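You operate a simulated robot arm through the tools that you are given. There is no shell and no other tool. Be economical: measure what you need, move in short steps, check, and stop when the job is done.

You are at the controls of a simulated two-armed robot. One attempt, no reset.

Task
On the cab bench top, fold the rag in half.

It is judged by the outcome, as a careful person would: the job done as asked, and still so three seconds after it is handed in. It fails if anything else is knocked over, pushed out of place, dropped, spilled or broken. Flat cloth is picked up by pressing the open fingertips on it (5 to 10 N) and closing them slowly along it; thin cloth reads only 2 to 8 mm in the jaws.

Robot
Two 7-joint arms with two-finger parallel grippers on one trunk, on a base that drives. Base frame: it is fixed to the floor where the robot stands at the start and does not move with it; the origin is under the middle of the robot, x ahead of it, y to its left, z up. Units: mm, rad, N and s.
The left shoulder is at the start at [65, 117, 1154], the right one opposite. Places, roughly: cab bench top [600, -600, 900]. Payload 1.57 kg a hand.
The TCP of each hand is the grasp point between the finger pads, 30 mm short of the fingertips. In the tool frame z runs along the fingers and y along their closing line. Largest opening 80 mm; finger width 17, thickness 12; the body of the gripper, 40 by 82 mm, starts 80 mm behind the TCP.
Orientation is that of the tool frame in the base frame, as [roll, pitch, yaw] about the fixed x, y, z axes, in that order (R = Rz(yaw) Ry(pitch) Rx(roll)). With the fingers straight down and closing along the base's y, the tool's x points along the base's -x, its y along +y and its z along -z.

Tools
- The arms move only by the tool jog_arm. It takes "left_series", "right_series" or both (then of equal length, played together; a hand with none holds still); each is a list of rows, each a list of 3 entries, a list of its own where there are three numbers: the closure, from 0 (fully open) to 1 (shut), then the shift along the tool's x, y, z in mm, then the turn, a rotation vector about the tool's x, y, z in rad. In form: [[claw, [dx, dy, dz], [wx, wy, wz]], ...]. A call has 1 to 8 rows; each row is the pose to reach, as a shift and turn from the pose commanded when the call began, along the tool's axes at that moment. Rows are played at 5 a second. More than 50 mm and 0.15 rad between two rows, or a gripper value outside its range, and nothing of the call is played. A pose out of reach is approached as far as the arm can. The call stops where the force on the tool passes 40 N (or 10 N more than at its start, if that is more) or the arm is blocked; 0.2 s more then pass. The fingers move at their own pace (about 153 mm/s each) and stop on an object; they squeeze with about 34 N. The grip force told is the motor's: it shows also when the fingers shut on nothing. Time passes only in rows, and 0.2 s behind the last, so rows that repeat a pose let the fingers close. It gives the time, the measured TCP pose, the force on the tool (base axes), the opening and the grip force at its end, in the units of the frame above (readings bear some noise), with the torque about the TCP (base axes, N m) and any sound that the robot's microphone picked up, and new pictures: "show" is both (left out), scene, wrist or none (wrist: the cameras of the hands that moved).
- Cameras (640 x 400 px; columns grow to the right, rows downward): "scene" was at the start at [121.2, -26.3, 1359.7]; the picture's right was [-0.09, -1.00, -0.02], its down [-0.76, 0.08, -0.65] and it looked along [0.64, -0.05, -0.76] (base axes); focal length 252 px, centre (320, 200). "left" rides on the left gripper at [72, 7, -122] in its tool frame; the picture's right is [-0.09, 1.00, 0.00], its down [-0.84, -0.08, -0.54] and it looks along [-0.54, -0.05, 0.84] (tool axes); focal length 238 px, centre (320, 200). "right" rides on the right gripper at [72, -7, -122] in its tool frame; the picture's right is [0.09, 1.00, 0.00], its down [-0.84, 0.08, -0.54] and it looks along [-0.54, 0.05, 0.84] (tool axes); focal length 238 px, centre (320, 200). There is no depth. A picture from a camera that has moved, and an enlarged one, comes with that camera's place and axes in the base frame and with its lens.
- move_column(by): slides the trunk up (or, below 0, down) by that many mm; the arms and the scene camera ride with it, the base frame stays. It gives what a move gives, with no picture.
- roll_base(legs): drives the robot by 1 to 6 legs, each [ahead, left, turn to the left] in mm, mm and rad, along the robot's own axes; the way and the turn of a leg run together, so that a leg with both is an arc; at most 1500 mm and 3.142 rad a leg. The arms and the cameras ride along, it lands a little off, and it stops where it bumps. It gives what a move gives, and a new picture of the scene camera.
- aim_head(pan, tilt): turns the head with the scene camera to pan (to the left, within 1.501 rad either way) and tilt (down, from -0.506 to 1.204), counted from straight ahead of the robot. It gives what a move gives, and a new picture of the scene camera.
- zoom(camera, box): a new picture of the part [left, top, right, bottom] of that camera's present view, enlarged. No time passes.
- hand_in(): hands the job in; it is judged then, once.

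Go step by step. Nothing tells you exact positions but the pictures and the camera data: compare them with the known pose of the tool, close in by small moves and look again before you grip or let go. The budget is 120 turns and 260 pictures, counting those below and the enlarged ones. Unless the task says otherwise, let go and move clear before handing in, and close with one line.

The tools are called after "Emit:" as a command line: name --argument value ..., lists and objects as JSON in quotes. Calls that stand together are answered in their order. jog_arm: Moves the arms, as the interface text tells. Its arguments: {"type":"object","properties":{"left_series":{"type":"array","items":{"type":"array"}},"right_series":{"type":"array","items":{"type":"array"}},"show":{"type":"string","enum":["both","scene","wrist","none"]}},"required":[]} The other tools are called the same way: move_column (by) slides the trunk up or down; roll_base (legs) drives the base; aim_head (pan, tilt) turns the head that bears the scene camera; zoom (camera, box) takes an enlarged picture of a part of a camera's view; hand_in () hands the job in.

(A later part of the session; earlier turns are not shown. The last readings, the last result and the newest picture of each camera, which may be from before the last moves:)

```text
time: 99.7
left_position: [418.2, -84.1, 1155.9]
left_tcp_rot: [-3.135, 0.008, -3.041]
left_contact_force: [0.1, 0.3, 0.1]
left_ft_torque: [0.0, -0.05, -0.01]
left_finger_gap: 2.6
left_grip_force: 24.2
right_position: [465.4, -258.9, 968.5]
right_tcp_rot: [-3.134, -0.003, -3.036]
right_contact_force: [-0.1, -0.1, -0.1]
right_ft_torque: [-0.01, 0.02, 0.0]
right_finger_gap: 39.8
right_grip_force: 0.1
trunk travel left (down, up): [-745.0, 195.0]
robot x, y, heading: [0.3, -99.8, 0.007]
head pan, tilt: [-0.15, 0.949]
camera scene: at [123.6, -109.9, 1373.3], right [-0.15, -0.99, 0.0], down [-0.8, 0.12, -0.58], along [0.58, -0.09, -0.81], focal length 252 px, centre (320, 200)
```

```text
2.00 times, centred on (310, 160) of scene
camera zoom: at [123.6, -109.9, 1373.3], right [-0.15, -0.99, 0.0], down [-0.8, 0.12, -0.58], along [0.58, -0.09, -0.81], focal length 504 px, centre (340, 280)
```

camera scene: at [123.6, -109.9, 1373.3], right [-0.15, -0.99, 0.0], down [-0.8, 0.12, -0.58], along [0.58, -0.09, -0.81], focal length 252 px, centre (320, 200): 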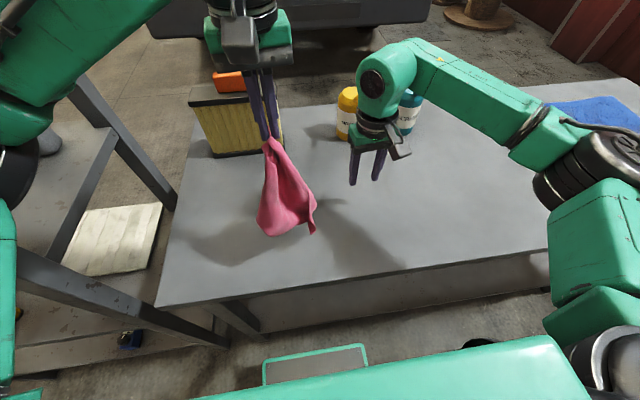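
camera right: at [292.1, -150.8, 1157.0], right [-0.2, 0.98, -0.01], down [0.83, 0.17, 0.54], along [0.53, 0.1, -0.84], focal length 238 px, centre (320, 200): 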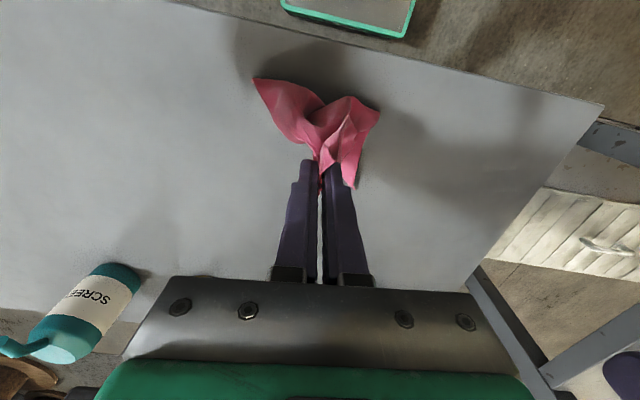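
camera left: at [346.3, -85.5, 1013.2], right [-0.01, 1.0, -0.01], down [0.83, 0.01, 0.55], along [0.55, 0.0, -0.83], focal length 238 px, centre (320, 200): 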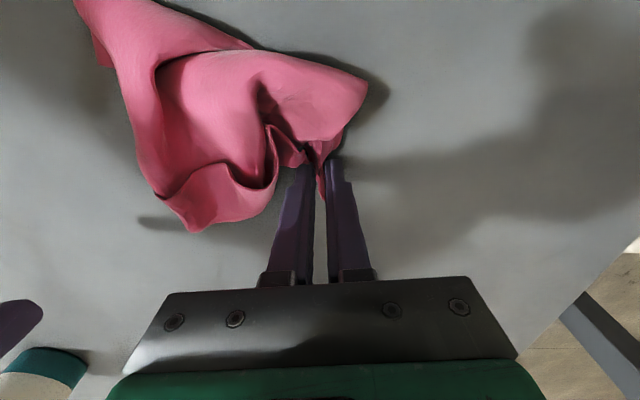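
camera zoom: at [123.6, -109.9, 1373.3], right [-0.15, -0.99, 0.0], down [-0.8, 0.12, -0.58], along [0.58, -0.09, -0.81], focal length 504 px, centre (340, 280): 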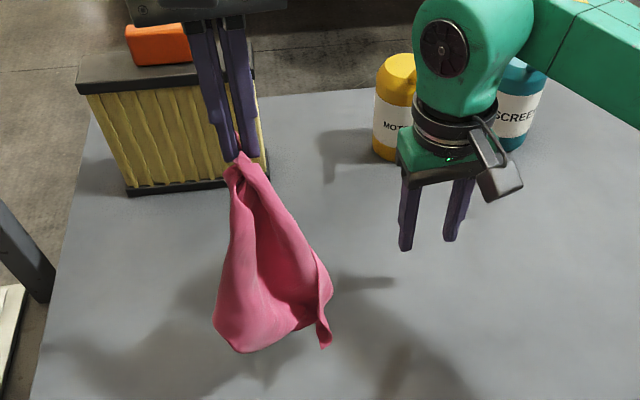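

It hangs from one corner with the bottom still on the table. I raise the trunk so it hangs clear and look for the next corner.

Emit:
move_column --by 110

Emit:
zoom --camera "scene" --box '[210, 60, 410, 260]'

Emit:
zoom --camera "right" --box '[0, 0, 640, 400]'

```text
time: 101.1
left_position: [418.9, -84.2, 1265.0]
left_tcp_rot: [-3.134, 0.011, -3.04]
left_contact_force: [-0.2, -0.3, -0.3]
left_ft_torque: [-0.02, 0.02, 0.04]
left_finger_gap: 2.4
left_grip_force: 23.9
right_position: [464.2, -260.7, 1079.8]
right_tcp_rot: [-3.133, 0.0, -3.037]
right_contact_force: [-0.6, -0.2, -0.7]
right_ft_torque: [0.0, -0.03, -0.03]
right_finger_gap: 40.0
right_grip_force: 0.0
trunk travel left (down, up): [-855.0, 85.0]
robot x, y, heading: [2.3, -99.9, 0.002]
head pan, tilt: [-0.15, 0.949]
```

```text
2.00 times, centred on (310, 160) of scene
camera zoom: at [123.4, -110.2, 1483.3], right [-0.15, -0.99, 0.0], down [-0.8, 0.12, -0.58], along [0.58, -0.09, -0.81], focal length 504 px, centre (340, 280)
```

zoom: 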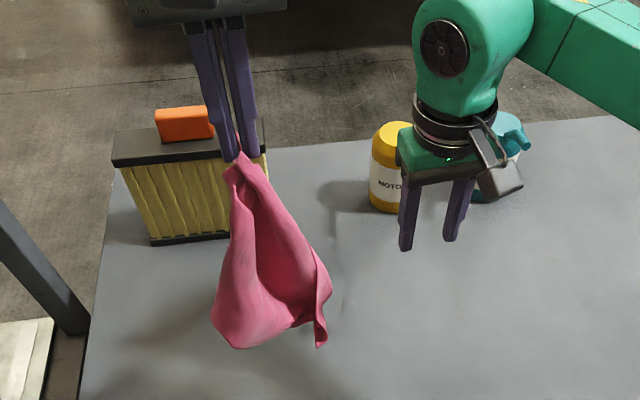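

```text
1.00 times, centred on (320, 200) of right
camera zoom: at [395.1, -272.9, 1201.5], right [-0.2, 0.98, -0.01], down [0.82, 0.17, 0.54], along [0.53, 0.1, -0.84], focal length 238 px, centre (320, 200)
```

zoom: 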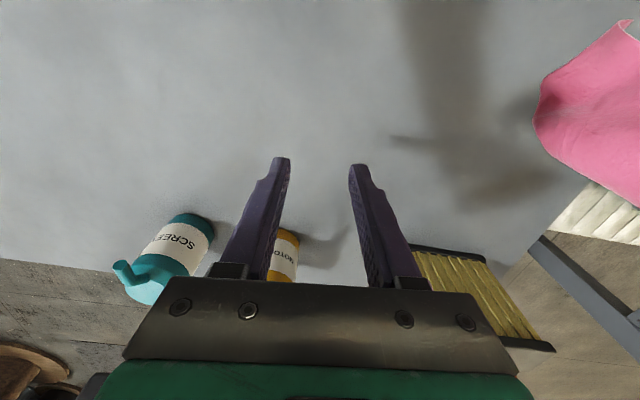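

It hangs freely as a long sheet with A and B at the bottom. Because the table is slippery for cloth, I'll lay it out by moving away while lowering, then straighten corners by pressing and dragging. First I move back and lower the trunk.

Emit:
jog_arm --left_series '[[1, [20, 2, 0], [0, 0, 0]], [1, [40, 4, 0], [0, 0, 0]], [1, [60, 6, 0], [0, 0, 0]], [1, [80, 8, 0], [0, 0, 0]], [1, [80, 8, 0], [0, 0, 0]]]' --show "none"

Emit:
move_column --by -110

Emit:
jog_arm --left_series '[[1, [-12, -1, 14], [0, 0, 0]], [1, [-30, -3, 32], [0, 0, 0]], [1, [-50, -5, 52], [0, 0, 0]], [1, [-70, -7, 72], [0, 0, 0]], [1, [-90, -9, 92], [0, 0, 0]], [1, [-110, -11, 112], [0, 0, 0]], [1, [-130, -13, 132], [0, 0, 0]], [1, [-150, -15, 152], [0, 0, 0]]]' --show "scene"

```text
time: 102.3
left_position: [339.4, -81.7, 1264.6]
left_tcp_rot: [-3.135, 0.01, -3.04]
left_contact_force: [0.8, 0.1, -0.3]
left_ft_torque: [0.0, 0.02, -0.02]
left_finger_gap: 2.6
left_grip_force: 23.1
right_position: [464.2, -259.1, 1079.6]
right_tcp_rot: [-3.132, -0.002, -3.038]
right_contact_force: [-0.1, 0.3, -0.5]
right_ft_torque: [-0.02, -0.03, -0.05]
right_finger_gap: 40.0
right_grip_force: 0.1
trunk travel left (down, up): [-855.0, 85.0]
robot x, y, heading: [-0.9, -101.6, -0.001]
head pan, tilt: [-0.15, 0.949]
```

```text
time: 103.7
left_position: [339.2, -83.8, 1154.2]
left_tcp_rot: [-3.134, 0.012, -3.039]
left_contact_force: [-0.4, -0.4, 0.0]
left_ft_torque: [0.03, -0.02, 0.0]
left_finger_gap: 2.6
left_grip_force: 24.0
right_position: [464.2, -259.9, 969.9]
right_tcp_rot: [-3.134, 0.0, -3.038]
right_contact_force: [-1.7, -0.5, -0.3]
right_ft_torque: [0.02, -0.01, 0.01]
right_finger_gap: 40.1
right_grip_force: 0.0
trunk travel left (down, up): [-745.0, 195.0]
robot x, y, heading: [-2.6, -100.5, 0.001]
head pan, tilt: [-0.15, 0.949]
```

```text
time: 105.5
left_position: [491.8, -85.5, 1003.2]
left_tcp_rot: [-3.135, 0.01, -3.039]
left_contact_force: [-0.4, -0.7, 0.0]
left_ft_torque: [-0.01, 0.01, 0.03]
left_finger_gap: 2.3
left_grip_force: 24.3
right_position: [465.9, -260.0, 968.6]
right_tcp_rot: [-3.131, -0.003, -3.036]
right_contact_force: [0.1, 0.3, 0.2]
right_ft_torque: [0.0, 0.02, 0.01]
right_finger_gap: 39.7
right_grip_force: 0.0
trunk travel left (down, up): [-745.0, 195.0]
robot x, y, heading: [3.8, -99.2, 0.004]
head pan, tilt: [-0.15, 0.949]
camera scene: at [124.3, -110.5, 1373.3], right [-0.15, -0.99, 0.0], down [-0.8, 0.12, -0.58], along [0.57, -0.09, -0.81], focal length 252 px, centre (320, 200)
```

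scene: 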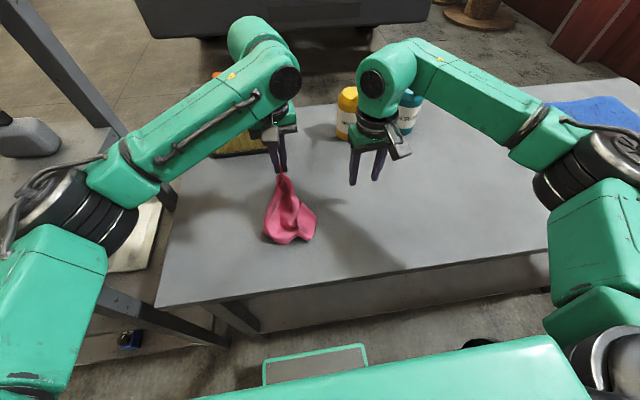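

Emit:
jog_arm --left_series '[[1, [-18, -2, 20], [0, 0, 0]], [1, [-36, -4, 40], [0, 0, 0]], [1, [-54, -5, 60], [0, 0, 0]], [1, [-72, -7, 80], [0, 0, 0]], [1, [-90, -9, 96], [0, 0, 0]], [1, [-100, -10, 104], [0, 0, 0]], [1, [-100, -10, 104], [0, 0, 0]]]' --show "scene"

Emit:
zoom --camera "scene" --box '[220, 120, 380, 260]'

```text
time: 107.1
left_position: [586.7, -83.7, 904.1]
left_tcp_rot: [-3.133, 0.011, -3.04]
left_contact_force: [-0.7, 0.2, 0.2]
left_ft_torque: [0.03, 0.0, -0.02]
left_finger_gap: 2.5
left_grip_force: 24.0
left hand out of reach, approached as far as the arm can: row 6, 7
right_position: [465.2, -259.5, 969.4]
right_tcp_rot: [-3.131, -0.002, -3.036]
right_contact_force: [-0.2, 0.8, 0.1]
right_ft_torque: [-0.01, 0.03, 0.03]
right_finger_gap: 40.1
right_grip_force: 0.1
trunk travel left (down, up): [-745.0, 195.0]
robot x, y, heading: [-1.3, -102.0, 0.0]
head pan, tilt: [-0.15, 0.949]
camera scene: at [123.5, -109.3, 1373.4], right [-0.15, -0.99, 0.0], down [-0.8, 0.12, -0.58], along [0.58, -0.09, -0.81], focal length 252 px, centre (320, 200)
```

scene: 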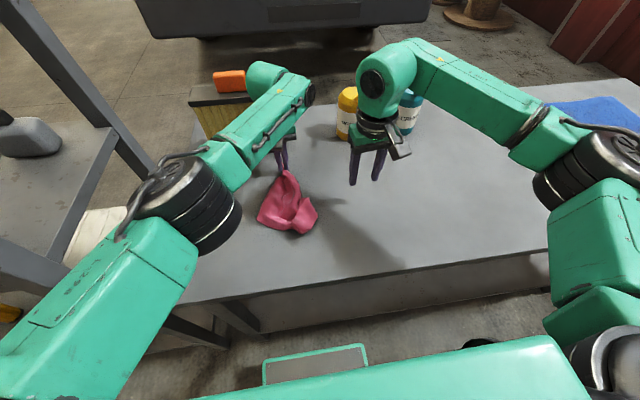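

```text
2.86 times, centred on (300, 190) of scene
camera zoom: at [123.5, -109.3, 1373.4], right [-0.15, -0.99, 0.0], down [-0.8, 0.12, -0.58], along [0.58, -0.09, -0.81], focal length 720 px, centre (377, 229)
```

zoom: 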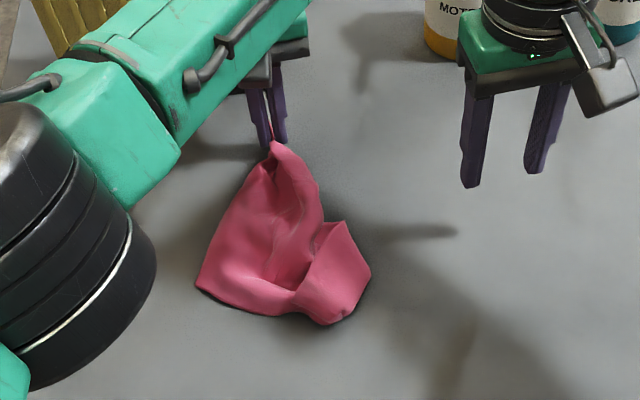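

D is laid at the far side; another corner tip T shows at about (500, −137). I take T with the right hand, so that I hold two corners and can stretch the rag out.

Emit:
jog_arm --right_series '[[0.5, [-8, 30, 12], [0, 0, 0]], [0.55, [-16, 60, 25], [0, 0, 0]], [0.55, [-25, 92, 38], [0, 0, 0]], [0.55, [-33, 122, 52], [0, 0, 0]], [0.55, [-33, 122, 62], [0, 0, 0]]]' --show "wrist"

```text
time: 108.3
left_position: [589.2, -56.6, 894.7]
left_tcp_rot: [3.126, -0.006, -2.985]
left_contact_force: [1.0, 0.3, 0.4]
left_ft_torque: [0.03, -0.02, -0.03]
left_finger_gap: 2.6
left_grip_force: 24.1
right_position: [492.1, -141.1, 918.0]
right_tcp_rot: [3.129, 0.017, -3.059]
right_contact_force: [0.3, 0.2, 0.6]
right_ft_torque: [0.01, -0.03, -0.02]
right_finger_gap: 36.1
right_grip_force: 0.1
trunk travel left (down, up): [-745.0, 195.0]
robot x, y, heading: [0.6, -97.0, 0.003]
head pan, tilt: [-0.15, 0.949]
camera right: at [420.6, -153.6, 1039.5], right [-0.17, 0.98, 0.01], down [0.82, 0.14, 0.56], along [0.55, 0.11, -0.83], focal length 238 px, centre (320, 200)
```

right: 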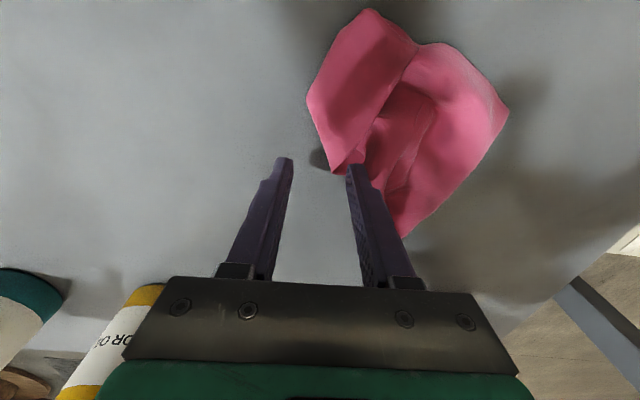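

Emit:
jog_arm --right_series '[[0.55, [6, 14.5, 8], [0, 0, 0]], [0.55, [6, 14.5, 18], [0, 0, 0]], [0.55, [6, 14.5, 24], [0, 0, 0]], [0.55, [6, 14.5, 25.5], [0, 0, 0]]]' --show "wrist"

```text
time: 109.3
left_position: [593.4, -43.3, 900.7]
left_tcp_rot: [3.13, 0.008, -2.964]
left_contact_force: [-0.2, -0.3, 0.9]
left_ft_torque: [-0.04, 0.01, -0.04]
left_finger_gap: 2.6
left_grip_force: 23.7
right_position: [480.9, -125.3, 891.4]
right_tcp_rot: [3.136, 0.016, -3.051]
right_contact_force: [4.1, -1.4, 33.7]
right_ft_torque: [0.78, -0.01, -0.07]
right_finger_gap: 35.1
right_grip_force: 0.1
trunk travel left (down, up): [-745.0, 195.0]
robot x, y, heading: [-0.7, -103.5, -0.004]
head pan, tilt: [-0.15, 0.949]
camera right: at [408.7, -138.0, 1012.7], right [-0.18, 0.98, 0.0], down [0.82, 0.15, 0.56], along [0.55, 0.1, -0.83], focal length 238 px, centre (320, 200)
```

right: 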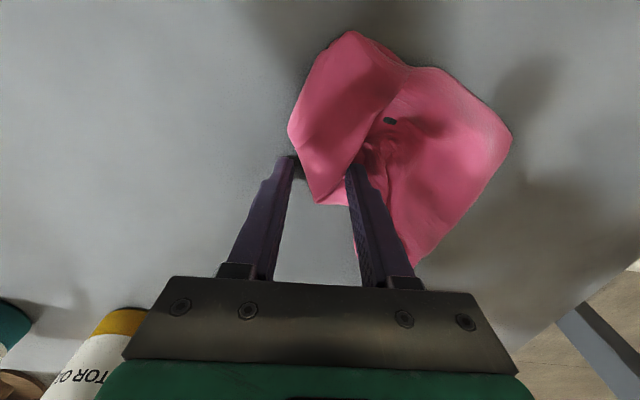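

Emit:
jog_arm --right_series '[[0.55, [0, 0, -2], [0, 0, 0]], [0.62, [0, 0, -2], [0, 0, 0]], [0.7, [0, 0, -2], [0, 0, 0]], [0.78, [0, 0, -2], [0, 0, 0]], [0.86, [0, 0, -2], [0, 0, 0]], [0.94, [0, 0, -2], [0, 0, 0]], [1, [0, 0, -2], [0, 0, 0]], [1, [0, 0, -6], [0, 0, 0]]]' --show "scene"

```text
time: 111.1
left_position: [593.9, -45.2, 903.1]
left_tcp_rot: [3.136, 0.011, -2.968]
left_contact_force: [-0.7, -0.2, -0.9]
left_ft_torque: [-0.04, -0.03, 0.02]
left_finger_gap: 2.8
left_grip_force: 23.4
right_position: [477.9, -126.3, 892.0]
right_tcp_rot: [-3.133, 0.008, -3.054]
right_contact_force: [2.5, 5.5, 33.6]
right_ft_torque: [0.61, -0.04, -0.02]
right_finger_gap: 8.3
right_grip_force: 27.5
trunk travel left (down, up): [-745.0, 195.0]
robot x, y, heading: [1.5, -100.3, -0.001]
head pan, tilt: [-0.15, 0.949]
camera scene: at [117.8, -108.2, 1373.9], right [-0.15, -0.99, 0.0], down [-0.8, 0.12, -0.59], along [0.58, -0.09, -0.81], focal length 252 px, centre (320, 200)
```

scene: 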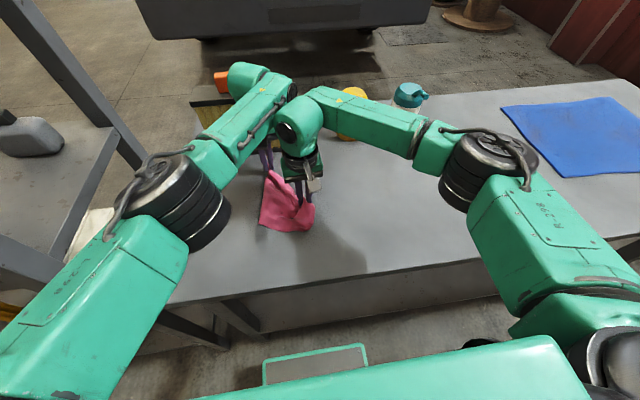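

Both hold now; the wrists are brushing each other, so I draw the right hand away to the right and a little up to stretch the rag.

Emit:
jog_arm --right_series '[[1, [3, -5, -10], [0, 0, 0]], [1, [5, -25, -15], [0, 0, 0]], [1, [8, -45, -15], [0, 0, 0]], [1, [12, -65, -15], [0, 0, 0]], [1, [16, -85, -15], [0, 0, 0]], [1, [16, -85, -15], [0, 0, 0]]]' --show "none"

Emit:
zoom --camera "scene" --box '[220, 110, 400, 260]'

```text
time: 112.5
left_position: [588.4, -84.6, 904.7]
left_tcp_rot: [-3.134, 0.013, -3.04]
left_contact_force: [-0.8, -1.0, -1.3]
left_ft_torque: [0.01, 0.02, 0.04]
left_finger_gap: 2.7
left_grip_force: 24.2
right_position: [470.0, -208.3, 902.5]
right_tcp_rot: [-3.133, -0.001, -3.035]
right_contact_force: [0.7, 1.4, -0.1]
right_ft_torque: [0.04, -0.04, -0.04]
right_finger_gap: 2.2
right_grip_force: 23.6
trunk travel left (down, up): [-745.0, 195.0]
robot x, y, heading: [3.5, -101.6, -0.004]
head pan, tilt: [-0.15, 0.949]
```

```text
2.67 times, centred on (310, 185) of scene
camera zoom: at [123.3, -109.7, 1373.4], right [-0.15, -0.99, 0.0], down [-0.8, 0.12, -0.58], along [0.58, -0.09, -0.81], focal length 672 px, centre (347, 240)
```

zoom: 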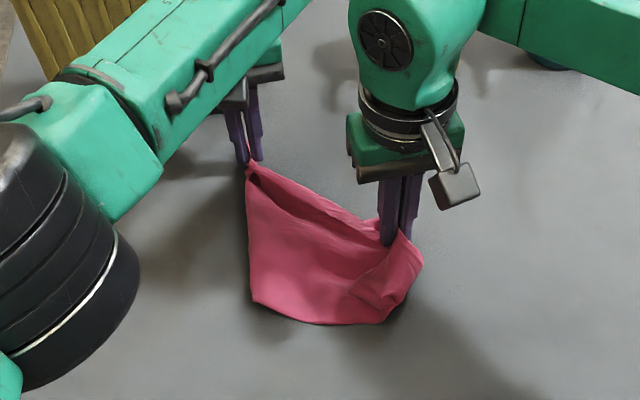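

Excellent: the hands now hold corners D and C with the near edge taut between them (171 mm). I lift both and bring them level so the rag hangs flat.

Emit:
jog_arm --left_series '[[1, [14.5, 10, -35], [0, 0, 0]], [1, [29, 20, -70], [0, 0, 0]], [1, [43.5, 30, -105], [0, 0, 0]], [1, [58, 40, -140], [0, 0, 0]], [1, [72.5, 50.5, -175], [0, 0, 0]], [1, [87, 60.5, -210], [0, 0, 0]], [1, [101, 70.5, -245], [0, 0, 0]], [1, [101, 70.5, -245], [0, 0, 0]]]' --right_series '[[1, [-1.6, 1.8, -35], [0, 0, 0]], [1, [-3.2, 3.7, -70], [0, 0, 0]], [1, [-4.9, 5.5, -105], [0, 0, 0]], [1, [-6.5, 7.4, -140], [0, 0, 0]], [1, [-8, 9.2, -175], [0, 0, 0]], [1, [-9.8, 11, -210], [0, 0, 0]], [1, [-11.4, 12.9, -245], [0, 0, 0]], [1, [-11.4, 12.9, -245], [0, 0, 0]]]' --show "scene"

```text
time: 114.3
left_position: [475.3, -31.9, 1148.4]
left_tcp_rot: [3.14, 0.012, -3.04]
left_contact_force: [-0.2, -0.3, 0.1]
left_ft_torque: [0.07, 0.02, 0.05]
left_finger_gap: 2.6
left_grip_force: 24.2
left hand out of reach, approached as far as the arm can: row 1, 2, 3, 4, 5
right_position: [479.7, -201.0, 1149.9]
right_tcp_rot: [-3.139, -0.001, -3.037]
right_contact_force: [-0.5, -0.6, 0.0]
right_ft_torque: [0.09, 0.02, -0.04]
right_finger_gap: 2.4
right_grip_force: 23.8
trunk travel left (down, up): [-745.0, 195.0]
robot x, y, heading: [1.6, -100.5, 0.001]
head pan, tilt: [-0.15, 0.949]
camera scene: at [122.1, -118.7, 1373.3], right [-0.15, -0.99, -0.01], down [-0.8, 0.13, -0.58], along [0.58, -0.08, -0.81], focal length 252 px, centre (320, 200)
```

scene: 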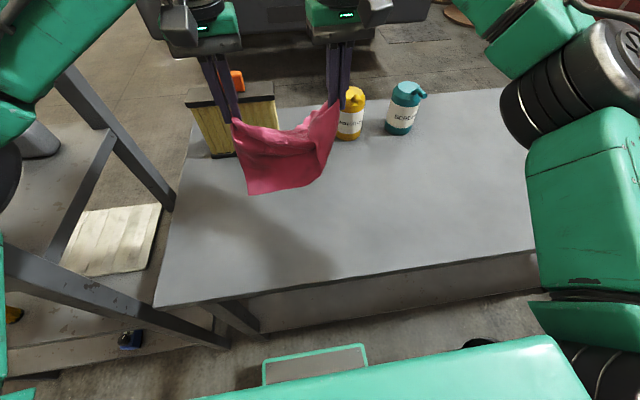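

It hangs by its long edge (sagging between the hands, ~195 mm drop). I spread the hands until the edge is straight.

Emit:
jog_arm --left_series '[[1, [0, 7, 0], [0, 0, 0]], [1, [0, 14, 0], [0, 0, 0]], [1, [0, 20, 0], [0, 0, 0]], [1, [0, 20, 0], [0, 0, 0]]]' --right_series '[[1, [0, -7, 0], [0, 0, 0]], [1, [0, -14, 0], [0, 0, 0]], [1, [0, -20, 0], [0, 0, 0]], [1, [0, -20, 0], [0, 0, 0]]]' --show "none"

Emit:
zoom --camera "scene" --box '[200, 80, 380, 220]'

```text
time: 115.3
left_position: [475.1, -4.1, 1146.3]
left_tcp_rot: [-3.135, 0.011, -3.04]
left_contact_force: [0.6, -2.9, -0.7]
left_ft_torque: [-0.08, -0.01, 0.08]
left_finger_gap: 2.6
left_grip_force: 23.6
right_position: [482.7, -211.1, 1149.1]
right_tcp_rot: [-3.133, 0.0, -3.035]
right_contact_force: [-0.4, 2.4, 0.8]
right_ft_torque: [0.1, 0.03, -0.01]
right_finger_gap: 2.4
right_grip_force: 24.3
trunk travel left (down, up): [-745.0, 195.0]
robot x, y, heading: [3.6, -101.4, 0.003]
head pan, tilt: [-0.15, 0.949]
```

```text
2.86 times, centred on (290, 150) of scene
camera zoom: at [122.6, -109.2, 1373.5], right [-0.15, -0.99, 0.0], down [-0.8, 0.12, -0.58], along [0.58, -0.09, -0.81], focal length 720 px, centre (406, 343)
```

zoom: 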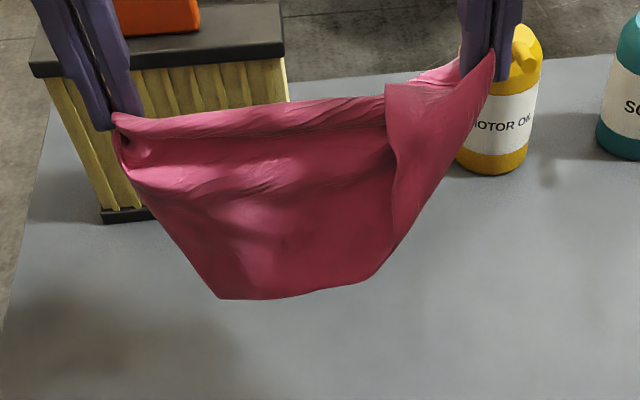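

Now I see: the hands hold the diagonal D–B, with A and C both hanging — a trapezoid. I lay this triangle down with its tips toward me; the tips will be single layers that I can unfold.

Emit:
jog_arm --left_series '[[1, [26, -3, 33], [0, 0, 0]], [1, [52, -3, 66], [0, 0, 0]], [1, [80, -3, 100], [0, 0, 0]], [1, [50, -3, 128], [0, 0, 0]], [1, [20, -3, 156], [0, 0, 0]], [1, [-10, -3, 184], [0, 0, 0]], [1, [-40, -3, 212], [0, 0, 0]], [1, [-70, -3, 236], [0, 0, 0]]]' --right_series '[[1, [26, 3, 35], [0, 0, 0]], [1, [52, 3, 68], [0, 0, 0]], [1, [80, 3, 102], [0, 0, 0]], [1, [50, 3, 130], [0, 0, 0]], [1, [20, 3, 158], [0, 0, 0]], [1, [-10, 3, 186], [0, 0, 0]], [1, [-40, 3, 214], [0, 0, 0]], [1, [-70, 3, 238], [0, 0, 0]]]' --show "none"

Emit:
zoom --camera "scene" --box '[200, 110, 400, 260]'

```text
time: 117.1
left_position: [550.7, -0.5, 909.9]
left_tcp_rot: [-3.133, 0.006, -3.042]
left_contact_force: [0.2, -2.1, -0.7]
left_ft_torque: [-0.07, -0.02, 0.06]
left_finger_gap: 2.8
left_grip_force: 24.0
right_position: [552.7, -202.1, 907.9]
right_tcp_rot: [-3.134, -0.004, -3.036]
right_contact_force: [-0.2, 2.2, 0.5]
right_ft_torque: [0.07, 0.03, 0.0]
right_finger_gap: 2.6
right_grip_force: 23.5
trunk travel left (down, up): [-745.0, 195.0]
robot x, y, heading: [-2.8, -100.6, -0.004]
head pan, tilt: [-0.15, 0.949]
```

```text
2.67 times, centred on (300, 185) of scene
camera zoom: at [125.9, -109.8, 1373.1], right [-0.15, -0.99, 0.0], down [-0.81, 0.12, -0.58], along [0.57, -0.09, -0.81], focal length 672 px, centre (373, 240)
```

zoom: 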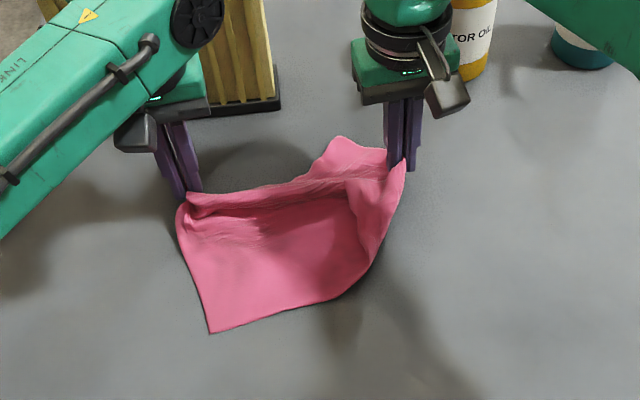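

It lies with corners visible at near-left (411, −14) and far-right (623, −152). I set it down, release, move aside and look closely.

Emit:
jog_arm --left_series '[[1, [0, 0, 12], [0, 0, 0]], [0.8, [0, 0, 13], [0, 0, 0]], [0.5, [0, 0, 13], [0, 0, 0]], [0.4, [0, 0, -10], [0, 0, 0]], [0.4, [0, 0, -45], [0, 0, 0]], [0.4, [20, 40, -60], [0, 0, 0]], [0.4, [40, 75, -60], [0, 0, 0]]]' --right_series '[[1, [0, 0, 11], [0, 0, 0]], [0.8, [0, 0, 12], [0, 0, 0]], [0.5, [0, 0, 12], [0, 0, 0]], [0.4, [0, 0, -10], [0, 0, 0]], [0.4, [0, 0, -45], [0, 0, 0]], [0.4, [30, -20, -70], [0, 0, 0]], [0.4, [60, -50, -90], [0, 0, 0]]]' --show "none"

Emit:
zoom --camera "scene" --box '[200, 110, 400, 260]'

Emit:
zoom --camera "right" --box '[240, 0, 640, 300]'

```text
time: 118.7
left_position: [495.9, 70.3, 972.1]
left_tcp_rot: [-3.136, 0.012, -3.04]
left_contact_force: [-0.6, -0.4, 0.3]
left_ft_torque: [-0.02, 0.0, 0.0]
left_finger_gap: 48.1
left_grip_force: 0.0
right_position: [493.7, -259.7, 1001.8]
right_tcp_rot: [-3.131, -0.002, -3.035]
right_contact_force: [-0.5, -1.2, 0.7]
right_ft_torque: [0.03, -0.03, 0.0]
right_finger_gap: 48.0
right_grip_force: 0.1
trunk travel left (down, up): [-745.0, 195.0]
robot x, y, heading: [1.8, -102.2, -0.003]
head pan, tilt: [-0.15, 0.949]
```

```text
2.67 times, centred on (300, 185) of scene
camera zoom: at [120.1, -110.1, 1373.7], right [-0.15, -0.99, 0.0], down [-0.8, 0.12, -0.58], along [0.58, -0.09, -0.81], focal length 672 px, centre (373, 240)
```

zoom: 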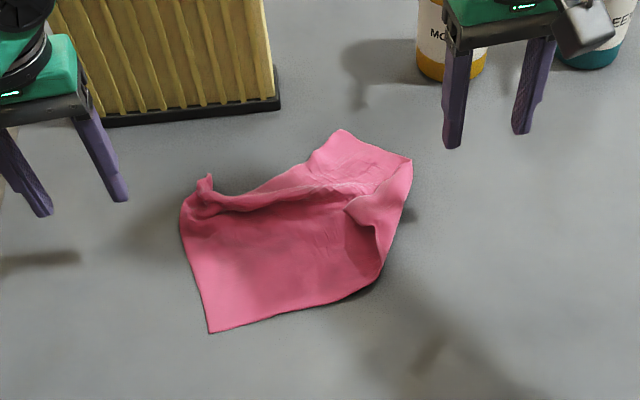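

```text
1.33 times, centred on (440, 150) of right
camera zoom: at [424.0, -273.4, 1123.7], right [-0.2, 0.98, -0.01], down [0.82, 0.17, 0.54], along [0.53, 0.1, -0.84], focal length 318 px, centre (160, 267)
```

zoom: 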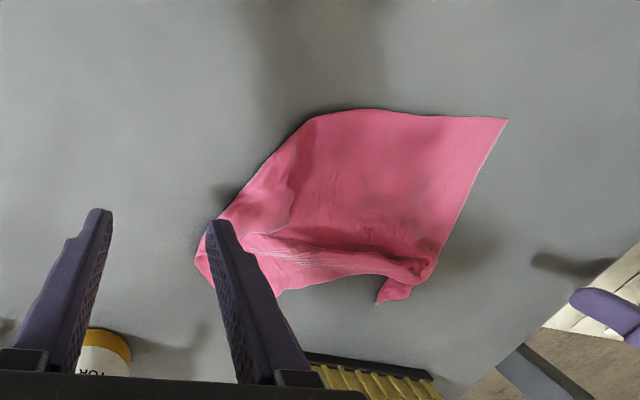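

The rag is mostly open: corners at near-left N (411, −14), left tip D (588, −14), far F (634, −156); the right side is folded over. I pin the left part with the left hand and go for F with the right.

Emit:
jog_arm --left_series '[[0.7, [5, -20, 10], [0, 0, 0]], [1, [12, -45, 20], [0, 0, 0]], [1, [20, -70, 35], [0, 0, 0]], [1, [30, -96, 55], [0, 0, 0]], [1, [40, -96, 70], [0, 0, 0]], [1, [40, -96, 77], [0, 0, 0]]]' --right_series '[[0.5, [-25, 14, 15], [0, 0, 0]], [0.55, [-52, 29, 30], [0, 0, 0]], [0.55, [-79, 44, 45], [0, 0, 0]], [0.55, [-106, 64, 60], [0, 0, 0]], [0.55, [-130, 84, 78], [0, 0, 0]], [0.55, [-130, 84, 90], [0, 0, 0]]]' --show "none"

Emit:
zoom --camera "right" --box '[160, 0, 640, 300]'

```text
time: 120.1
left_position: [470.0, -29.2, 895.7]
left_tcp_rot: [-3.134, 0.01, -3.041]
left_contact_force: [-0.2, 0.0, -0.3]
left_ft_torque: [-0.02, 0.03, 0.0]
left_finger_gap: 0.0
left_grip_force: 21.4
right_position: [589.4, -168.6, 929.0]
right_tcp_rot: [-3.133, 0.0, -3.038]
right_contact_force: [0.0, 0.4, -0.1]
right_ft_torque: [0.02, -0.01, -0.02]
right_finger_gap: 36.1
right_grip_force: 0.1
right hand out of reach, approached as far as the arm can: row 4, 5, 6
trunk travel left (down, up): [-745.0, 195.0]
robot x, y, heading: [3.0, -101.6, -0.005]
head pan, tilt: [-0.15, 0.949]
```

```text
1.33 times, centred on (400, 150) of right
camera zoom: at [519.6, -181.2, 1050.5], right [-0.2, 0.98, -0.01], down [0.82, 0.17, 0.54], along [0.53, 0.1, -0.84], focal length 318 px, centre (213, 267)
```

zoom: 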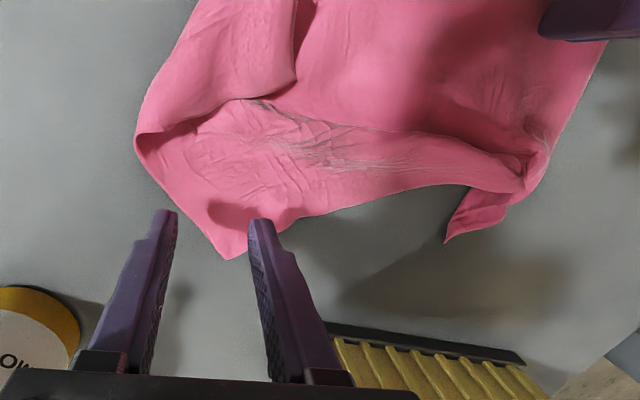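

I see it clearly now: the near-right corner Q is folded over on top, and the short edge F–Q doubles at R ≈ (569, −217). I'll pinch at R, lift so Q drops free, and lay it out.

Emit:
jog_arm --right_series '[[0.55, [13, -15, 0], [0, 0, 0]], [0.55, [26, -30, 10], [0, 0, 0]], [0.55, [26, -30, 24], [0, 0, 0]], [0.55, [26, -30, 35], [0, 0, 0]], [0.55, [26, -30, 36.5], [0, 0, 0]]]' --left_series '[[1, [0, 0, 1], [0, 0, 0]], [1, [0, 0, 2], [0, 0, 0]], [1, [0, 0, 3], [0, 0, 0]], [1, [0, 0, 4], [0, 0, 0]], [1, [0, 0, 4], [0, 0, 0]]]' --show "none"

Emit:
zoom --camera "right" --box '[160, 0, 640, 300]'

```text
time: 121.3
left_position: [469.0, -30.2, 891.9]
left_tcp_rot: [-3.135, 0.011, -3.04]
left_contact_force: [0.1, -0.1, 0.5]
left_ft_torque: [-0.02, -0.01, 0.04]
left_finger_gap: 0.2
left_grip_force: 21.1
right_position: [566.5, -202.2, 892.4]
right_tcp_rot: [-3.132, 0.0, -3.037]
right_contact_force: [0.0, -0.8, 5.4]
right_ft_torque: [0.11, 0.0, 0.02]
right_finger_gap: 35.7
right_grip_force: 0.2
trunk travel left (down, up): [-745.0, 195.0]
robot x, y, heading: [-1.7, -104.0, -0.003]
head pan, tilt: [-0.15, 0.949]
```

```text
1.33 times, centred on (400, 150) of right
camera zoom: at [497.1, -213.9, 1013.4], right [-0.2, 0.98, -0.01], down [0.82, 0.17, 0.54], along [0.53, 0.1, -0.84], focal length 318 px, centre (213, 267)
```

zoom: 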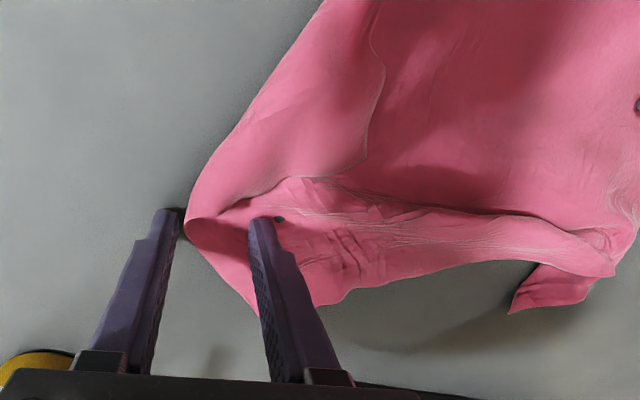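

Emit:
jog_arm --right_series '[[0.55, [5, 0, -1], [0, 0, 0]], [0.55, [5, 0, 0.3], [0, 0, 0]], [0.65, [5, 0, 0.3], [0, 0, 0]], [0.75, [5, 0, 0.3], [0, 0, 0]], [0.85, [5, 0, 0.3], [0, 0, 0]], [0.95, [5, 0, 0.3], [0, 0, 0]], [1, [5, 0, 0.3], [0, 0, 0]], [1, [5, 0, -10], [0, 0, 0]]]' --left_series '[[1, [0, 0, 0.7], [0, 0, 0]], [1, [0, 0, 0.7], [0, 0, 0]], [1, [0, 0, 0.7], [0, 0, 0]], [1, [0, 0, 0.7], [0, 0, 0]], [1, [0, 0, 0.7], [0, 0, 0]], [1, [0, 0, 0.7], [0, 0, 0]], [1, [0, 0, 0.7], [0, 0, 0]], [1, [0, 0, 0.7], [0, 0, 0]]]' --show "none"

Emit:
jog_arm --right_series '[[1, [0, -8, -25], [0, 0, 0]], [1, [0, -20, -55], [0, 0, 0]], [1, [0, -35, -85], [0, 0, 0]], [1, [0, -50, -110], [0, 0, 0]], [1, [0, -55, -110], [0, 0, 0]]]' --show "none"

Emit:
zoom --camera "scene" --box '[200, 100, 400, 260]'

```text
time: 123.1
left_position: [469.0, -28.4, 891.2]
left_tcp_rot: [-3.134, 0.013, -3.041]
left_contact_force: [-0.7, 0.1, 10.5]
left_ft_torque: [0.06, 0.07, 0.03]
left_finger_gap: 0.1
left_grip_force: 21.4
right_position: [561.1, -201.2, 901.1]
right_tcp_rot: [-3.131, -0.002, -3.036]
right_contact_force: [0.6, 0.0, 0.0]
right_ft_torque: [0.0, -0.02, -0.01]
right_finger_gap: 2.1
right_grip_force: 23.5
trunk travel left (down, up): [-745.0, 195.0]
robot x, y, heading: [1.6, -103.5, 0.001]
head pan, tilt: [-0.15, 0.949]
```

```text
time: 124.3
left_position: [469.4, -29.8, 891.2]
left_tcp_rot: [-3.134, 0.014, -3.041]
left_contact_force: [1.7, -6.1, 13.0]
left_ft_torque: [-0.31, 0.0, 0.03]
left_finger_gap: 0.0
left_grip_force: 21.9
right_position: [565.7, -256.2, 1012.6]
right_tcp_rot: [-3.133, -0.002, -3.035]
right_contact_force: [-2.4, 5.2, -3.8]
right_ft_torque: [0.1, 0.03, -0.07]
right_finger_gap: 2.3
right_grip_force: 23.6
trunk travel left (down, up): [-745.0, 195.0]
robot x, y, heading: [-2.0, -95.4, 0.004]
head pan, tilt: [-0.15, 0.949]
```

```text
2.50 times, centred on (300, 180) of scene
camera zoom: at [121.6, -110.2, 1373.6], right [-0.15, -0.99, 0.0], down [-0.8, 0.12, -0.58], along [0.58, -0.09, -0.81], focal length 630 px, centre (370, 250)
```

zoom: 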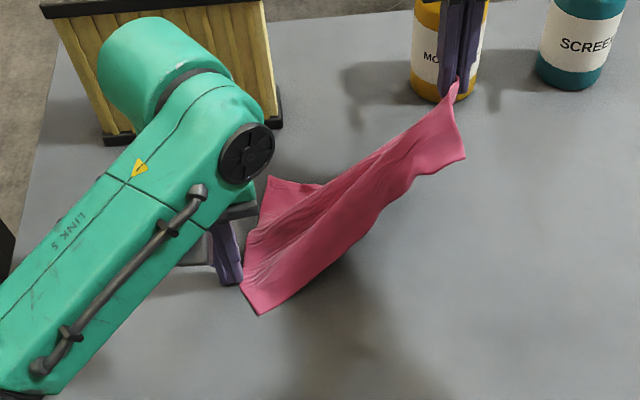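

Corner Q has dropped free and the sheet is taut. I lay the right side down, moving outward.

Emit:
jog_arm --right_series '[[1, [-3, -6, 22], [0, 0, 0]], [1, [-7, -12, 46], [0, 0, 0]], [1, [-11, -17, 70], [0, 0, 0]], [1, [-15, -21, 92], [0, 0, 0]], [1, [-18, -23, 110], [0, 0, 0]], [1, [-18, -23, 116], [0, 0, 0]], [1, [-18, -23, 116], [0, 0, 0]]]' --show "none"

Emit:
jog_arm --right_series '[[0.8, [0, 0, 0], [0, 0, 0]], [0.5, [0, 0, 0], [0, 0, 0]], [0.4, [0, 0, -20], [0, 0, 0]], [0.4, [10, -10, -60], [0, 0, 0]], [0.4, [30, -30, -95], [0, 0, 0]]]' --left_series '[[1, [0, 0, 0], [0, 0, 0]], [1, [0, 0, 0], [0, 0, 0]], [1, [0, 0, -20], [0, 0, 0]], [0.7, [0, 15, -55], [0, 0, 0]], [0.4, [10, 45, -90], [0, 0, 0]]]' --show "none"

Emit:
zoom --camera "scene" --box '[200, 110, 400, 260]'

```text
time: 125.9
left_position: [469.1, -29.5, 890.0]
left_tcp_rot: [-3.135, 0.011, -3.041]
left_contact_force: [2.7, -3.3, 13.9]
left_ft_torque: [-0.22, -0.02, 0.03]
left_finger_gap: 0.0
left_grip_force: 21.9
right_position: [577.3, -276.8, 894.1]
right_tcp_rot: [-3.131, 0.001, -3.037]
right_contact_force: [-2.2, 3.6, 0.4]
right_ft_torque: [0.1, 0.04, -0.07]
right_finger_gap: 2.0
right_grip_force: 23.5
right hand out of reach, approached as far as the arm can: row 4, 5, 6, 7
trunk travel left (down, up): [-745.0, 195.0]
robot x, y, heading: [2.2, -100.9, 0.002]
head pan, tilt: [-0.15, 0.949]
```

```text
time: 127.1
left_position: [453.4, 15.1, 980.5]
left_tcp_rot: [-3.133, 0.01, -3.039]
left_contact_force: [1.0, 0.8, -0.5]
left_ft_torque: [0.01, 0.0, -0.01]
left_finger_gap: 48.3
left_grip_force: 0.0
right_position: [549.3, -308.7, 989.8]
right_tcp_rot: [-3.131, 0.0, -3.035]
right_contact_force: [-0.2, -0.3, -0.1]
right_ft_torque: [0.0, 0.0, -0.01]
right_finger_gap: 48.1
right_grip_force: 0.1
trunk travel left (down, up): [-745.0, 195.0]
robot x, y, heading: [-0.2, -98.6, -0.003]
head pan, tilt: [-0.15, 0.949]
```

```text
2.67 times, centred on (300, 185) of scene
camera zoom: at [120.2, -109.7, 1373.6], right [-0.15, -0.99, 0.0], down [-0.8, 0.12, -0.58], along [0.58, -0.09, -0.81], focal length 672 px, centre (373, 240)
```

zoom: 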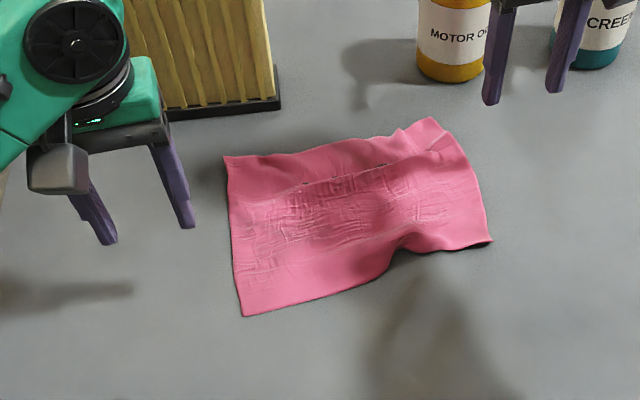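

The rag is flat again: N (423, −42), D (612, −31), F (636, −255), Q (469, −277). Since it slides easily, I'll press lightly with both hands and drag it nearer to me, squaring it up at the same time.

Emit:
jog_arm --left_series '[[0.4, [-13, -26, 20], [0, 0, 0]], [0.4, [-26, -52, 40], [0, 0, 0]], [0.4, [-39, -79, 60], [0, 0, 0]], [0.4, [-39, -79, 78], [0, 0, 0]], [0.4, [-39, -79, 86], [0, 0, 0]], [0.4, [-39, -79, 88.5], [0, 0, 0]]]' --right_series '[[0.4, [4, 26, 20], [0, 0, 0]], [0.4, [8, 52, 40], [0, 0, 0]], [0.4, [11, 79, 60], [0, 0, 0]], [0.4, [11, 79, 82], [0, 0, 0]], [0.4, [11, 79, 94], [0, 0, 0]], [0.4, [11, 79, 98], [0, 0, 0]]]' --show "none"

```text
time: 128.5
left_position: [501.4, -59.5, 894.8]
left_tcp_rot: [-3.135, 0.013, -3.041]
left_contact_force: [-0.4, 0.3, 0.1]
left_ft_torque: [0.02, -0.01, -0.01]
left_finger_gap: 48.0
left_grip_force: 0.0
right_position: [530.7, -234.2, 891.5]
right_tcp_rot: [-3.135, 0.002, -3.037]
right_contact_force: [0.2, 0.3, 6.4]
right_ft_torque: [0.11, -0.01, -0.01]
right_finger_gap: 47.8
right_grip_force: 0.1
trunk travel left (down, up): [-745.0, 195.0]
robot x, y, heading: [2.2, -102.7, -0.001]
head pan, tilt: [-0.15, 0.949]
```

Emit:
jog_arm --left_series '[[0.4, [0, 0, 3.8], [0, 0, 0]], [0.4, [0, 4, 4.2], [0, 0, 0]], [0.4, [14, 6, 4.2], [0, 0, 0]], [0.4, [28, 8, 4.2], [0, 0, 0]], [0.4, [42, 10, 4.2], [0, 0, 0]], [0.4, [56, 12, 4.2], [0, 0, 0]], [0.4, [70, 13, 4.2], [0, 0, 0]], [0.4, [84, 14.6, 4.2], [0, 0, 0]]]' --right_series '[[0.4, [0, 0, 0], [0, 0, 0]], [0.4, [0, -4, 0], [0, 0, 0]], [0.4, [21, -3, 0], [0, 0, 0]], [0.4, [42, -1, 0], [0, 0, 0]], [0.4, [63, 1, 0], [0, 0, 0]], [0.4, [84, 2, 0], [0, 0, 0]], [0.4, [105, 3, 0], [0, 0, 0]], [0.4, [125, 5, 0], [0, 0, 0]]]' --show "none"

Emit:
jog_arm --left_series '[[0.4, [0, 0, -25], [0, 0, 0]], [0.4, [0, 15, -60], [0, 0, 0]], [0.4, [0, 50, -85], [0, 0, 0]]]' --right_series '[[0.4, [0, 0, -25], [0, 0, 0]], [0.4, [0, -15, -60], [0, 0, 0]], [0.4, [0, -50, -85], [0, 0, 0]]]' --show "none"

Emit:
zoom --camera "scene" --box '[200, 140, 400, 290]'

```text
time: 130.2
left_position: [431.0, -57.0, 891.5]
left_tcp_rot: [-3.134, 0.022, -3.04]
left_contact_force: [-2.6, -0.4, 15.7]
left_ft_torque: [0.34, 0.18, 0.07]
left_finger_gap: 47.4
left_grip_force: 0.0
right_position: [421.3, -244.1, 890.8]
right_tcp_rot: [-3.134, 0.0, -3.038]
right_contact_force: [-0.4, -0.3, 4.3]
right_ft_torque: [0.06, 0.06, 0.02]
right_finger_gap: 47.8
right_grip_force: 0.1
trunk travel left (down, up): [-745.0, 195.0]
robot x, y, heading: [4.5, -103.4, -0.005]
head pan, tilt: [-0.15, 0.949]
stopped in row 8 (left hand): the force on the tool passed its limit (the readings are from after the stop); the commanded pose is now the measured one
```

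```text
time: 131.0
left_position: [425.1, -4.0, 973.9]
left_tcp_rot: [-3.131, 0.017, -3.039]
left_contact_force: [0.4, 1.2, -0.8]
left_ft_torque: [-0.01, -0.04, -0.03]
left_finger_gap: 47.7
left_grip_force: 0.0
right_position: [430.4, -292.4, 975.9]
right_tcp_rot: [-3.133, -0.001, -3.036]
right_contact_force: [-0.3, -0.3, 0.1]
right_ft_torque: [0.0, 0.02, -0.03]
right_finger_gap: 47.9
right_grip_force: 0.0
trunk travel left (down, up): [-745.0, 195.0]
robot x, y, heading: [3.7, -97.2, 0.002]
head pan, tilt: [-0.15, 0.949]
```

```text
2.67 times, centred on (300, 215) of scene
camera zoom: at [122.0, -109.7, 1373.4], right [-0.15, -0.99, 0.0], down [-0.8, 0.12, -0.58], along [0.58, -0.09, -0.81], focal length 672 px, centre (373, 160)
```

zoom: 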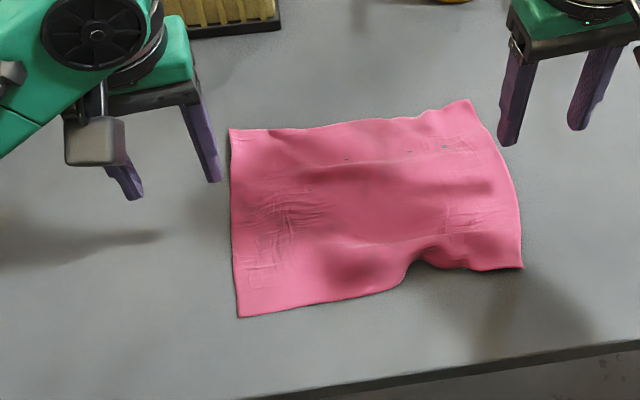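

Now it is nicely square: x 352–546, y −36 to −274. I place both hands on the near corners, flush with the near edge, fingers closing along the edge.

Emit:
jog_arm --left_series '[[0.45, [23, -18, 15], [0, 0, 0]], [0.55, [46, -36, 30], [0, 0, 0]], [0.55, [68.7, -53.3, 45], [0, 0, 0]], [0.55, [68.7, -53.3, 62], [0, 0, 0]], [0.55, [68.7, -53.3, 74], [0, 0, 0]]]' --right_series '[[0.45, [19, 17, 15], [0, 0, 0]], [0.55, [38, 35, 30], [0, 0, 0]], [0.55, [56.2, 52.6, 45], [0, 0, 0]], [0.55, [56.2, 52.6, 62], [0, 0, 0]], [0.55, [56.2, 52.6, 76], [0, 0, 0]]]' --show "wrist"

```text
time: 132.2
left_position: [365.6, -64.1, 899.2]
left_tcp_rot: [-3.132, 0.018, -3.04]
left_contact_force: [0.0, 0.5, -0.5]
left_ft_torque: [0.04, -0.01, -0.02]
left_finger_gap: 36.1
left_grip_force: 0.0
right_position: [370.5, -247.3, 898.9]
right_tcp_rot: [-3.133, -0.004, -3.034]
right_contact_force: [-0.1, 0.3, -0.5]
right_ft_torque: [0.03, -0.01, -0.02]
right_finger_gap: 36.0
right_grip_force: 0.0
trunk travel left (down, up): [-745.0, 195.0]
robot x, y, heading: [0.7, -104.7, 0.005]
head pan, tilt: [-0.15, 0.949]
camera right: at [300.0, -259.2, 1021.1], right [-0.2, 0.98, -0.01], down [0.82, 0.17, 0.54], along [0.53, 0.1, -0.84], focal length 238 px, centre (320, 200)
camera left: at [292.1, -64.9, 1020.4], right [-0.01, 1.0, -0.01], down [0.83, 0.01, 0.56], along [0.56, 0.0, -0.83], focal length 238 px, centre (320, 200)
```

right: 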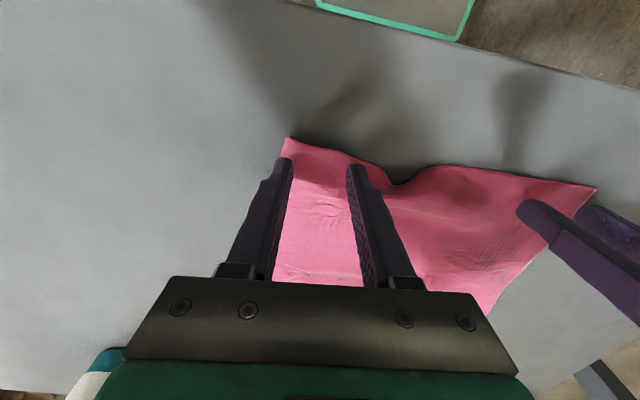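
left: 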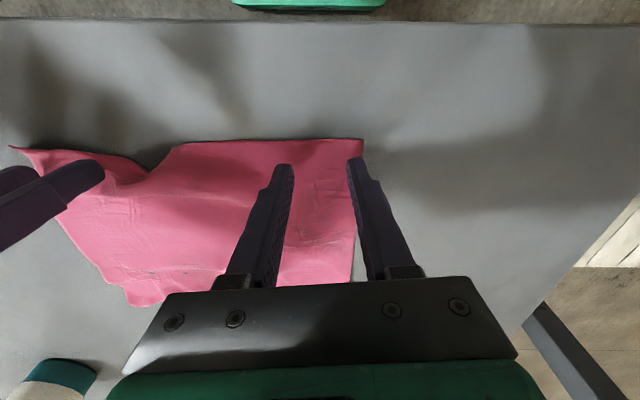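

Emit:
jog_arm --left_series '[[0.55, [5, -4, 0], [0, 0, 0]], [0.55, [5, -4, 5], [0, 0, 0]], [0.55, [5, -4, 7.5], [0, 0, 0]], [0.55, [5, -4, 8.3], [0, 0, 0]]]' --right_series '[[0.55, [4, 4, 0], [0, 0, 0]], [0.55, [4, 4, 5], [0, 0, 0]], [0.55, [4, 4, 7.5], [0, 0, 0]], [0.55, [4, 4, 8], [0, 0, 0]]]' --show "none"

```text
time: 133.2
left_position: [360.7, -69.7, 892.3]
left_tcp_rot: [-3.134, 0.019, -3.038]
left_contact_force: [-0.6, 0.0, 5.4]
left_ft_torque: [0.07, 0.05, 0.02]
left_finger_gap: 35.9
left_grip_force: 0.1
right_position: [364.5, -243.8, 891.7]
right_tcp_rot: [-3.132, -0.002, -3.037]
right_contact_force: [0.1, -0.2, 1.8]
right_ft_torque: [0.04, 0.01, 0.01]
right_finger_gap: 35.6
right_grip_force: 0.0
trunk travel left (down, up): [-745.0, 195.0]
robot x, y, heading: [-2.0, -99.9, -0.006]
head pan, tilt: [-0.15, 0.949]
```

Contact is light on both. Closing slowly with a touch more press on the right.

Emit:
jog_arm --left_series '[[0.55, [0, 0, 0.3], [0, 0, 0]], [0.63, [0, 0, 0.3], [0, 0, 0]], [0.71, [0, 0, 0.3], [0, 0, 0]], [0.79, [0, 0, 0.3], [0, 0, 0]], [0.87, [0, 0, 0.3], [0, 0, 0]], [0.95, [0, 0, 0.3], [0, 0, 0]], [1, [0, 0, 0.3], [0, 0, 0]], [1, [0, 0, 0], [0, 0, 0]]]' --right_series '[[0.55, [0, 0, 0.8], [0, 0, 0]], [0.63, [0, 0, 0.8], [0, 0, 0]], [0.71, [0, 0, 0.8], [0, 0, 0]], [0.79, [0, 0, 0.8], [0, 0, 0]], [0.87, [0, 0, 0.8], [0, 0, 0]], [0.95, [0, 0, 0.8], [0, 0, 0]], [1, [0, 0, 0.8], [0, 0, 0]], [1, [0, 0, 0], [0, 0, 0]]]' --show "wrist"

```text
time: 135.0
left_position: [358.3, -71.7, 893.3]
left_tcp_rot: [-3.132, 0.019, -3.039]
left_contact_force: [-0.3, -10.9, 5.2]
left_ft_torque: [-0.33, -0.09, 0.02]
left_finger_gap: 2.5
left_grip_force: 23.8
right_position: [362.9, -242.8, 891.4]
right_tcp_rot: [-3.132, -0.001, -3.036]
right_contact_force: [0.2, 12.0, 3.0]
right_ft_torque: [0.34, 0.01, -0.02]
right_finger_gap: 2.5
right_grip_force: 23.4
trunk travel left (down, up): [-745.0, 195.0]
robot x, y, heading: [0.1, -99.7, 0.0]
head pan, tilt: [-0.15, 0.949]
camera right: at [294.0, -255.4, 1013.8], right [-0.2, 0.98, -0.01], down [0.82, 0.17, 0.54], along [0.53, 0.1, -0.84], focal length 238 px, centre (320, 200)
camera left: at [286.0, -70.7, 1013.3], right [-0.01, 1.0, -0.01], down [0.83, 0.01, 0.56], along [0.56, 0.0, -0.83], focal length 238 px, centre (320, 200)
```

right: 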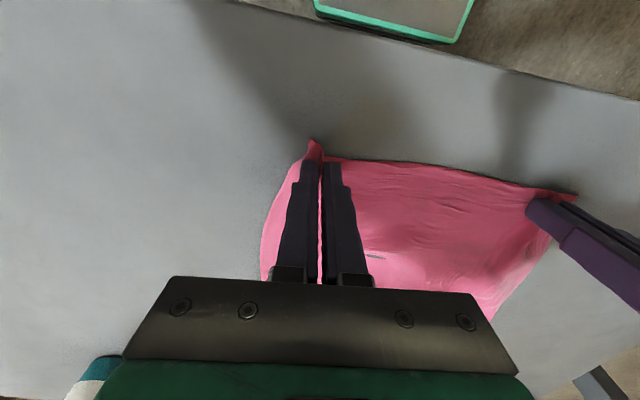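
left: 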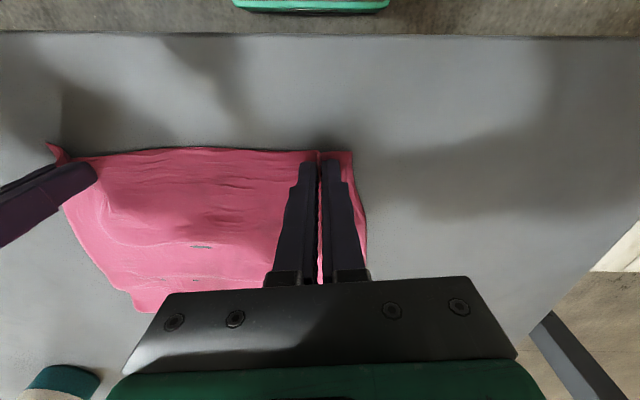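

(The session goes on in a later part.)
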